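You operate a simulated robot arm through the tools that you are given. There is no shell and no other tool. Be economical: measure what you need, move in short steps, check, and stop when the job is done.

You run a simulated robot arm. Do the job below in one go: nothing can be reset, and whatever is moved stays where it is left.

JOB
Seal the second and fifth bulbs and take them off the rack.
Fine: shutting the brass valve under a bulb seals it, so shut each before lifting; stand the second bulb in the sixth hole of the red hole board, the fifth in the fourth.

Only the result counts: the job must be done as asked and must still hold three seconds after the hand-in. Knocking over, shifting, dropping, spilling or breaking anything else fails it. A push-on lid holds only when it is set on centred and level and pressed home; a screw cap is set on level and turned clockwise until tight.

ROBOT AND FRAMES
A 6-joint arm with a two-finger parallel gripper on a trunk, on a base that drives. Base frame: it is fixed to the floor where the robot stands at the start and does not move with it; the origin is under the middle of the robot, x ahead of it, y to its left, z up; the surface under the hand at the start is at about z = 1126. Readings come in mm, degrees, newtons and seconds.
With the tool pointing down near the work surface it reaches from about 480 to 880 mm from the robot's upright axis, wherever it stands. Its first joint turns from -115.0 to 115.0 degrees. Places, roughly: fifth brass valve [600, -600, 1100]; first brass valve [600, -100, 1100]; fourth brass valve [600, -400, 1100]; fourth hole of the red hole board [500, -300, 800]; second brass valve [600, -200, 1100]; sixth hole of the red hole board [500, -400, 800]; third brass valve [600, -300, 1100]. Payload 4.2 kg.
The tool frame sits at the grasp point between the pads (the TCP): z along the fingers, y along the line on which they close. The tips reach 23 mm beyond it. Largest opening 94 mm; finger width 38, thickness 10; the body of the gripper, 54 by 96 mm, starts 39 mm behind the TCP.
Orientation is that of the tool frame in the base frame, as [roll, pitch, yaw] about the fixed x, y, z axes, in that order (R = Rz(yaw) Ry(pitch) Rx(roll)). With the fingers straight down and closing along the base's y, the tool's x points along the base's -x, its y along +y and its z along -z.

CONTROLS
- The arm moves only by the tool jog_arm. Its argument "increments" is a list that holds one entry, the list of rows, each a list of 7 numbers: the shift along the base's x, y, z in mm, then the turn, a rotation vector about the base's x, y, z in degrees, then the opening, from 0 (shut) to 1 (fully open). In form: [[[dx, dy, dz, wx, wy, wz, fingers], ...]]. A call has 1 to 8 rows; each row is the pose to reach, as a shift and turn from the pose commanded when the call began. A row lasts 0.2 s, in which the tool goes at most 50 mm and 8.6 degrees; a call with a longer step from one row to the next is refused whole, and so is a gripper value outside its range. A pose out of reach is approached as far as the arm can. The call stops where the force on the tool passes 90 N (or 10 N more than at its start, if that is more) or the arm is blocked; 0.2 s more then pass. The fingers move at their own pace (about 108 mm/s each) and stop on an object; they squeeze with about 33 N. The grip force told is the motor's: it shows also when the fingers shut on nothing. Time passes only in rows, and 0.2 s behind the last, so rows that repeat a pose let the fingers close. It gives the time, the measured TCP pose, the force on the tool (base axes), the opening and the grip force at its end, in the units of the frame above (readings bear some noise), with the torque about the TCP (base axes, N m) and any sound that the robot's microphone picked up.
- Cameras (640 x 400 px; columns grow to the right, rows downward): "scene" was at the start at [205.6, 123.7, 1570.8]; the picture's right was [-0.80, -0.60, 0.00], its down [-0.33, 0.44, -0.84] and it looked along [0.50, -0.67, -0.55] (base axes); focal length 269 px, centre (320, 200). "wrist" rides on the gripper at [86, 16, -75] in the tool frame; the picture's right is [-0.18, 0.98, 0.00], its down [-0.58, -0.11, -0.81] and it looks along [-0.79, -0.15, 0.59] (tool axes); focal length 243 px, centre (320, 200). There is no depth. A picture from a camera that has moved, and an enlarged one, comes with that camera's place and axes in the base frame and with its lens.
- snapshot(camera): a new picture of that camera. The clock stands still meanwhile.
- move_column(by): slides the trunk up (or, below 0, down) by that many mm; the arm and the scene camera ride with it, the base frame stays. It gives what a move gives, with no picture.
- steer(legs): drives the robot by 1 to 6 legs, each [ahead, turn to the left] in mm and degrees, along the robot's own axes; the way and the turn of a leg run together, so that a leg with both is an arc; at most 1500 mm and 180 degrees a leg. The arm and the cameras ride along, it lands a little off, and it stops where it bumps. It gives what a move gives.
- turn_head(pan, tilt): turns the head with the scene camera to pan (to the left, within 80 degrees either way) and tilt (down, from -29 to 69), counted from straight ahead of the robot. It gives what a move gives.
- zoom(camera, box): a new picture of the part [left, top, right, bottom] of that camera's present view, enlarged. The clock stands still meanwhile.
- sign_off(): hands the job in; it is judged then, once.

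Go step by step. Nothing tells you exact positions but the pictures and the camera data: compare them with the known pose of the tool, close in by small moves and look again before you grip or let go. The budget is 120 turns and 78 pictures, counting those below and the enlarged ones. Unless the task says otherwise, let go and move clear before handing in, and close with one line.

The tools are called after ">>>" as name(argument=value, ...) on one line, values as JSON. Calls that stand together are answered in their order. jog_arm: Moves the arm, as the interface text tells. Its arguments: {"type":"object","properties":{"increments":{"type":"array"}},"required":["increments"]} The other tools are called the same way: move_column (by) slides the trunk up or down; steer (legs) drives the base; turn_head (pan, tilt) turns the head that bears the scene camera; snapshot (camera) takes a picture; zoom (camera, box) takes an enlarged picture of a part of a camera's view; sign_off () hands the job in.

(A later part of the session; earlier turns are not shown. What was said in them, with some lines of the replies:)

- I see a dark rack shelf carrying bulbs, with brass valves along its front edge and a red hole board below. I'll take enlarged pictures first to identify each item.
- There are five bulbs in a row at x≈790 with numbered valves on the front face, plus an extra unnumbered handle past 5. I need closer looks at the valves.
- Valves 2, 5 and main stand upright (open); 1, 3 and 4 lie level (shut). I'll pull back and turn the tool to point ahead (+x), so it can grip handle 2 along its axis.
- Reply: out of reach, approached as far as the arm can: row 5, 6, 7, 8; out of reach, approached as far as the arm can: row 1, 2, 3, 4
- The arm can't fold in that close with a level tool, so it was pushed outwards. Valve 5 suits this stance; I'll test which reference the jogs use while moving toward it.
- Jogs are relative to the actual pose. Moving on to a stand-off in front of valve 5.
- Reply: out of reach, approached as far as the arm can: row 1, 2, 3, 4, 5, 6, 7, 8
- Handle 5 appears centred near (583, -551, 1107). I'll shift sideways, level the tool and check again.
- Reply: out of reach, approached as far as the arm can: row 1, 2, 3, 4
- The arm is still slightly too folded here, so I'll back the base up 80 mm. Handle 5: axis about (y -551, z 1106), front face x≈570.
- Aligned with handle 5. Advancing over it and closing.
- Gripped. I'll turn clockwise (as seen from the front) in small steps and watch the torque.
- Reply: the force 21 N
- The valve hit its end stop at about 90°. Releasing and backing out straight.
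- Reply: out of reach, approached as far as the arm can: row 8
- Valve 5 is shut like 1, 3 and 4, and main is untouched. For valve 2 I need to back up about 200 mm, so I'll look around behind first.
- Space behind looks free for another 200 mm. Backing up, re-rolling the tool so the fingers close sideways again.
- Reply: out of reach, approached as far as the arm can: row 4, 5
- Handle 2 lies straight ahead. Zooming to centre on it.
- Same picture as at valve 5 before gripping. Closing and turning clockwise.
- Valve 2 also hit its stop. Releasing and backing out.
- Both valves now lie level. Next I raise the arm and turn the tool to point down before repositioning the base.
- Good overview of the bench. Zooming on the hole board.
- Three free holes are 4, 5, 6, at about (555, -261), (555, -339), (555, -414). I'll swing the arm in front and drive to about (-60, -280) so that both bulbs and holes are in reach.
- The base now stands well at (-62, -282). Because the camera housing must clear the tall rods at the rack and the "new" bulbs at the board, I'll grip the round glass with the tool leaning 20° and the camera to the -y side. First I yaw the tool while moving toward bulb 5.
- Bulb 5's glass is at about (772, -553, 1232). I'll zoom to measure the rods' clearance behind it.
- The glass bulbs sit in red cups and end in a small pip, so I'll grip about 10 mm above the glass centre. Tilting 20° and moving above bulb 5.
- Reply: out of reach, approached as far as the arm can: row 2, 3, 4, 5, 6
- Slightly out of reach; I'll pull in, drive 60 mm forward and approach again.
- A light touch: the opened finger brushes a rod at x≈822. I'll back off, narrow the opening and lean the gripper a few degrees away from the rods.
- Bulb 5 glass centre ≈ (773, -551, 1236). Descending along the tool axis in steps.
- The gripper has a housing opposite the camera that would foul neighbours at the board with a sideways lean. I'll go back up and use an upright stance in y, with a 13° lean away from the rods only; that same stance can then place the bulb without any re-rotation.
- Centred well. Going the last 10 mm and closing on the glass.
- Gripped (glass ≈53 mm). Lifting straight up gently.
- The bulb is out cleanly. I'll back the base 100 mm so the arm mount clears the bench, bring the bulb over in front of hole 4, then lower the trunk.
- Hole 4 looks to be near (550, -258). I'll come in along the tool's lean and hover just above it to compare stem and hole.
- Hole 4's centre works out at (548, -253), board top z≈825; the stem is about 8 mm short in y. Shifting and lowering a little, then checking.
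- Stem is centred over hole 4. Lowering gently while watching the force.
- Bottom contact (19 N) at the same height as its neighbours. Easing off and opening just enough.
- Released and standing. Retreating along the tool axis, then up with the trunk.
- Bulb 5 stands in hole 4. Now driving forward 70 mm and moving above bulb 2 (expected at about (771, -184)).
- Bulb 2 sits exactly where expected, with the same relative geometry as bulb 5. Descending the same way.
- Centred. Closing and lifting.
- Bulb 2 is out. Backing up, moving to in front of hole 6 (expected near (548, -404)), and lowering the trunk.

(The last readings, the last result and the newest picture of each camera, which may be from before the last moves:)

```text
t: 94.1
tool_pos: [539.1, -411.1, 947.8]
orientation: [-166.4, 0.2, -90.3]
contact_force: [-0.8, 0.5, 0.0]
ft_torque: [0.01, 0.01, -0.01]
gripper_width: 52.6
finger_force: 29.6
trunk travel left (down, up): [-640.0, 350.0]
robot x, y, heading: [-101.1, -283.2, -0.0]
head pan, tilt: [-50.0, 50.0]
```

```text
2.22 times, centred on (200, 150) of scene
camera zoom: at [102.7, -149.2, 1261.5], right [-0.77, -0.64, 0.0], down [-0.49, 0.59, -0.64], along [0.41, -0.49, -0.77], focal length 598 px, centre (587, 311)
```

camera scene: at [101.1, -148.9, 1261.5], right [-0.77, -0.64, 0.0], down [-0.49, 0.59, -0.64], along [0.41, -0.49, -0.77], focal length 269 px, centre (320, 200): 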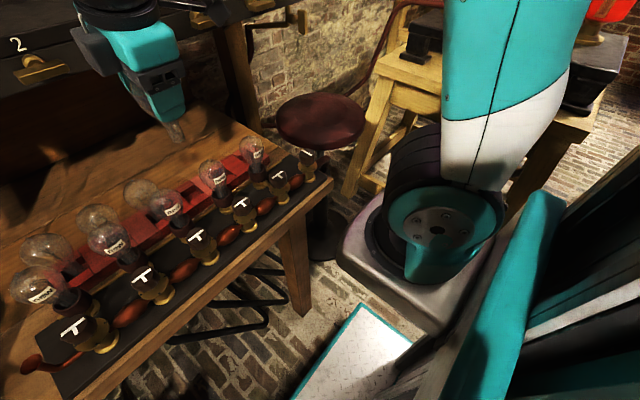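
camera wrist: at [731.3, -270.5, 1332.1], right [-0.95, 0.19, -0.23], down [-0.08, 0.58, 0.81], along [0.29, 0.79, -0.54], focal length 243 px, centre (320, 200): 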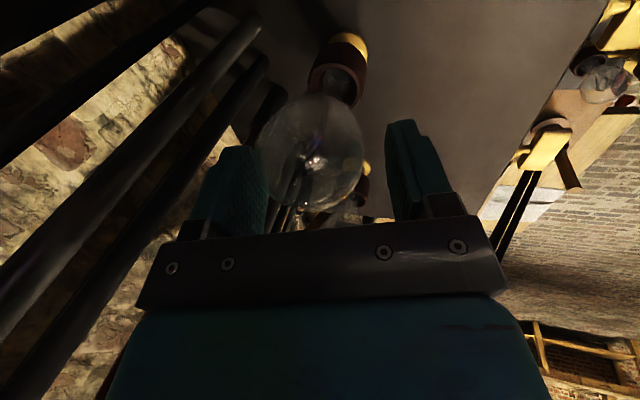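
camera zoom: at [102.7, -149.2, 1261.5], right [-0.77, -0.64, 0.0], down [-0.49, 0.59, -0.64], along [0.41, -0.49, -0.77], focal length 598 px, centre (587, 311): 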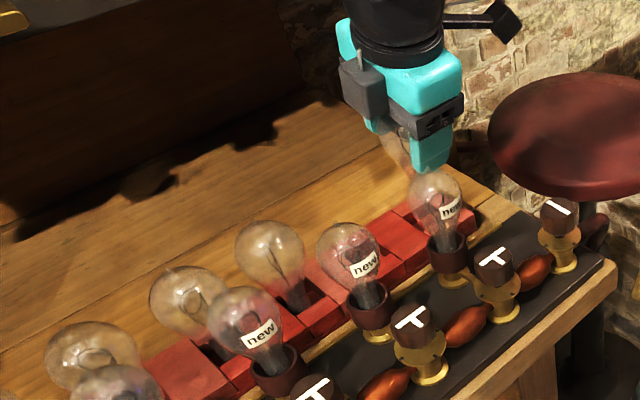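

This is the end hole, number 6, centred near (548, -401). Shifting over it and lowering to a hover.

>>> jog_arm(increments=[[[2, 4, -4, 0, 0, 0, 0.4], [4, 8, -9, 0, 0, 0, 0.4], [5, 9.2, -14, 0, 0, 0, 0.4]]])

>>> zoom(camera="wrist", box=[240, 20, 420, 140])

```text
t: 94.9
tool_pos: [542.9, -401.4, 935.2]
orientation: [-166.3, 0.2, -90.2]
contact_force: [0.8, 0.5, -0.2]
ft_torque: [0.02, -0.03, -0.01]
gripper_width: 52.4
finger_force: 29.9
trunk travel left (down, up): [-640.0, 350.0]
robot x, y, heading: [-97.0, -281.8, -0.1]
head pan, tilt: [-50.0, 50.0]
```

```text
3.33 times, centred on (330, 80) of wrist
camera zoom: at [510.3, -486.6, 1004.9], right [-0.95, 0.19, -0.23], down [-0.08, 0.58, 0.81], along [0.29, 0.79, -0.54], focal length 809 px, centre (287, 600)
```

zoom: 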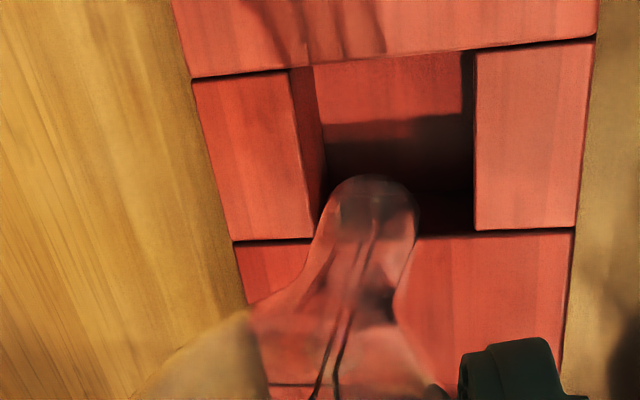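

Same alignment as before. Lowering into hole 6.

>>> jog_arm(increments=[[[0, -1, -6, 0, 0, 0, 0.4], [0, -1, -12, 0, 0, 0, 0.4], [0, -1, -18, 0, 0, 0, 0.4], [0, -1, -24, 0, 0, 0, 0.4]]])

>>> jog_arm(increments=[[[0, 0, -2, 0, 0, 0, 0.4], [0, 0, -4, 0, 0, 0, 0.4]]])

```text
t: 95.9
tool_pos: [543.6, -401.9, 910.2]
orientation: [-166.4, 0.1, -90.2]
contact_force: [0.5, -0.3, -1.3]
ft_torque: [0.02, 0.03, 0.0]
gripper_width: 52.2
finger_force: 30.0
trunk travel left (down, up): [-640.0, 350.0]
robot x, y, heading: [-98.2, -284.6, 0.1]
head pan, tilt: [-50.0, 50.0]
```

```text
t: 96.5
tool_pos: [542.7, -400.9, 906.2]
orientation: [-166.3, 0.2, -90.1]
contact_force: [-0.1, -0.2, -0.9]
ft_torque: [-0.03, 0.02, -0.02]
gripper_width: 52.3
finger_force: 30.3
trunk travel left (down, up): [-640.0, 350.0]
robot x, y, heading: [-98.8, -283.5, -0.1]
head pan, tilt: [-50.0, 50.0]
```

>>> jog_arm(increments=[[[0, 0, -2, 0, 0, 0, 0.4]]])

```text
t: 96.9
tool_pos: [543.8, -401.5, 905.3]
orientation: [-166.3, 0.2, -90.2]
contact_force: [-1.5, -0.8, 7.2]
ft_torque: [-0.03, 0.17, 0.03]
gripper_width: 52.3
finger_force: 30.3
trunk travel left (down, up): [-640.0, 350.0]
robot x, y, heading: [-101.6, -285.8, 0.1]
head pan, tilt: [-50.0, 50.0]
```

Light bottom contact at the same height as before. Releasing.

>>> jog_arm(increments=[[[0, 0, 0, 0, 0, 0, 0.5], [0, 0, 0, 0, 0, 0, 0.58], [0, 0, 0, 0, 0, 0, 0.62], [0, 0, 0, 0, 0, 0, 0.65]]])

>>> snapshot(camera="wrist")

```text
t: 97.9
tool_pos: [542.8, -402.2, 905.4]
orientation: [-166.4, 0.2, -90.2]
contact_force: [-0.4, 0.1, 0.5]
ft_torque: [0.02, 0.01, 0.01]
gripper_width: 61.0
finger_force: 0.1
trunk travel left (down, up): [-640.0, 350.0]
robot x, y, heading: [-100.4, -286.1, -0.1]
head pan, tilt: [-50.0, 50.0]
```

```text
9 pictures are left
camera wrist: at [510.8, -487.1, 974.4], right [-0.95, 0.19, -0.23], down [-0.08, 0.58, 0.81], along [0.29, 0.79, -0.54], focal length 243 px, centre (320, 200)
```

wrist: 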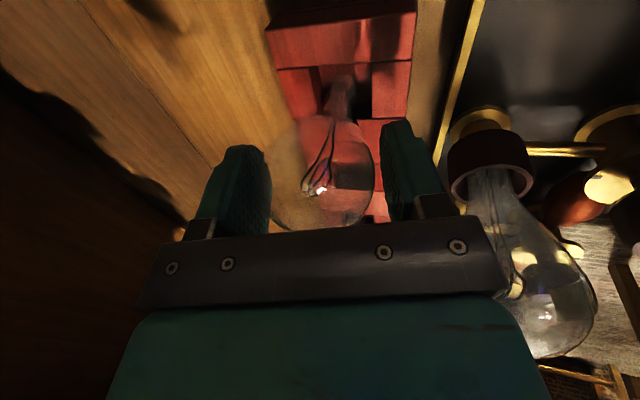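

The bulb stands upright in the hole. Retreating along the tool axis.

>>> jog_arm(increments=[[[-2, 0, 8, 0, 0, 0, 0.66], [-5, 0, 20, 0, 0, 0, 0.66], [-10, 0, 41, 0, 0, 0, 0.68], [-18, 0, 75, 0, 0, 0, 0.7], [-27, 0, 110, 0, 0, 0, 0.7], [-45, 0, 145, 0, 0, 0, 0.7], [-63, 0, 178, 0, 0, 0, 0.7]]])

>>> move_column(by=200)

>>> snapshot(camera="scene")

>>> zoom(camera="scene", box=[120, 120, 360, 270])

```text
t: 99.5
tool_pos: [480.1, -400.9, 1083.1]
orientation: [-166.3, 0.2, -90.2]
contact_force: [0.2, -0.6, 0.3]
ft_torque: [0.02, 0.01, -0.01]
gripper_width: 66.1
finger_force: 0.0
trunk travel left (down, up): [-640.0, 350.0]
robot x, y, heading: [-97.1, -281.6, -0.1]
head pan, tilt: [-50.0, 50.0]
```

```text
t: 101.7
tool_pos: [479.9, -401.1, 1284.1]
orientation: [-166.3, 0.2, -90.2]
contact_force: [1.1, -0.6, 0.9]
ft_torque: [-0.01, -0.02, 0.02]
gripper_width: 66.0
finger_force: 0.1
trunk travel left (down, up): [-840.0, 150.0]
robot x, y, heading: [-100.4, -283.2, 0.1]
head pan, tilt: [-50.0, 50.0]
```

```text
8 pictures are left
camera scene: at [102.9, -149.2, 1461.4], right [-0.77, -0.64, 0.0], down [-0.49, 0.59, -0.64], along [0.41, -0.49, -0.77], focal length 269 px, centre (320, 200)
```

scene: 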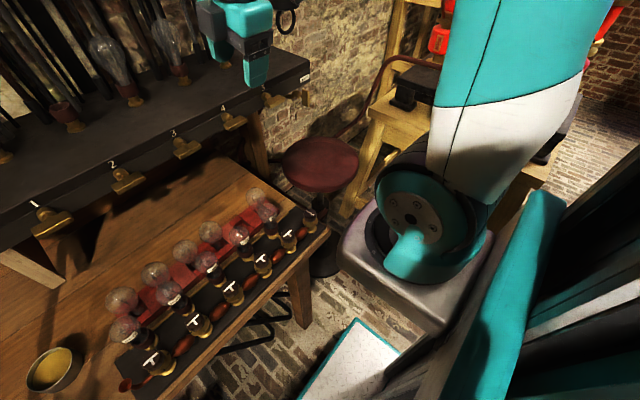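

```text
2.67 times, centred on (240, 195) of scene
camera zoom: at [102.9, -149.2, 1461.4], right [-0.77, -0.64, 0.0], down [-0.49, 0.59, -0.64], along [0.41, -0.49, -0.77], focal length 718 px, centre (533, 213)
```

zoom: 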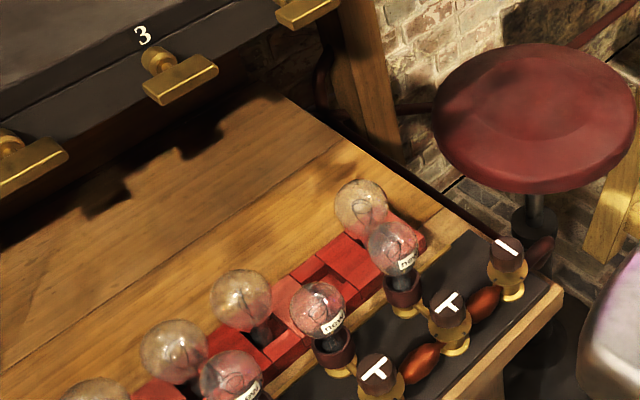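

Both bulbs stand in place (hole 4 and hole 6, with hole 5 empty), valves 2 and 5 are level, and the gripper is clear. Handing in.

>>> sign_off()

```text
The job is handed in.
```

The second and fifth bulbs were sealed by shutting their valves. Both are off the rack: the second stands in the sixth hole of the red board and the fifth in the fourth.
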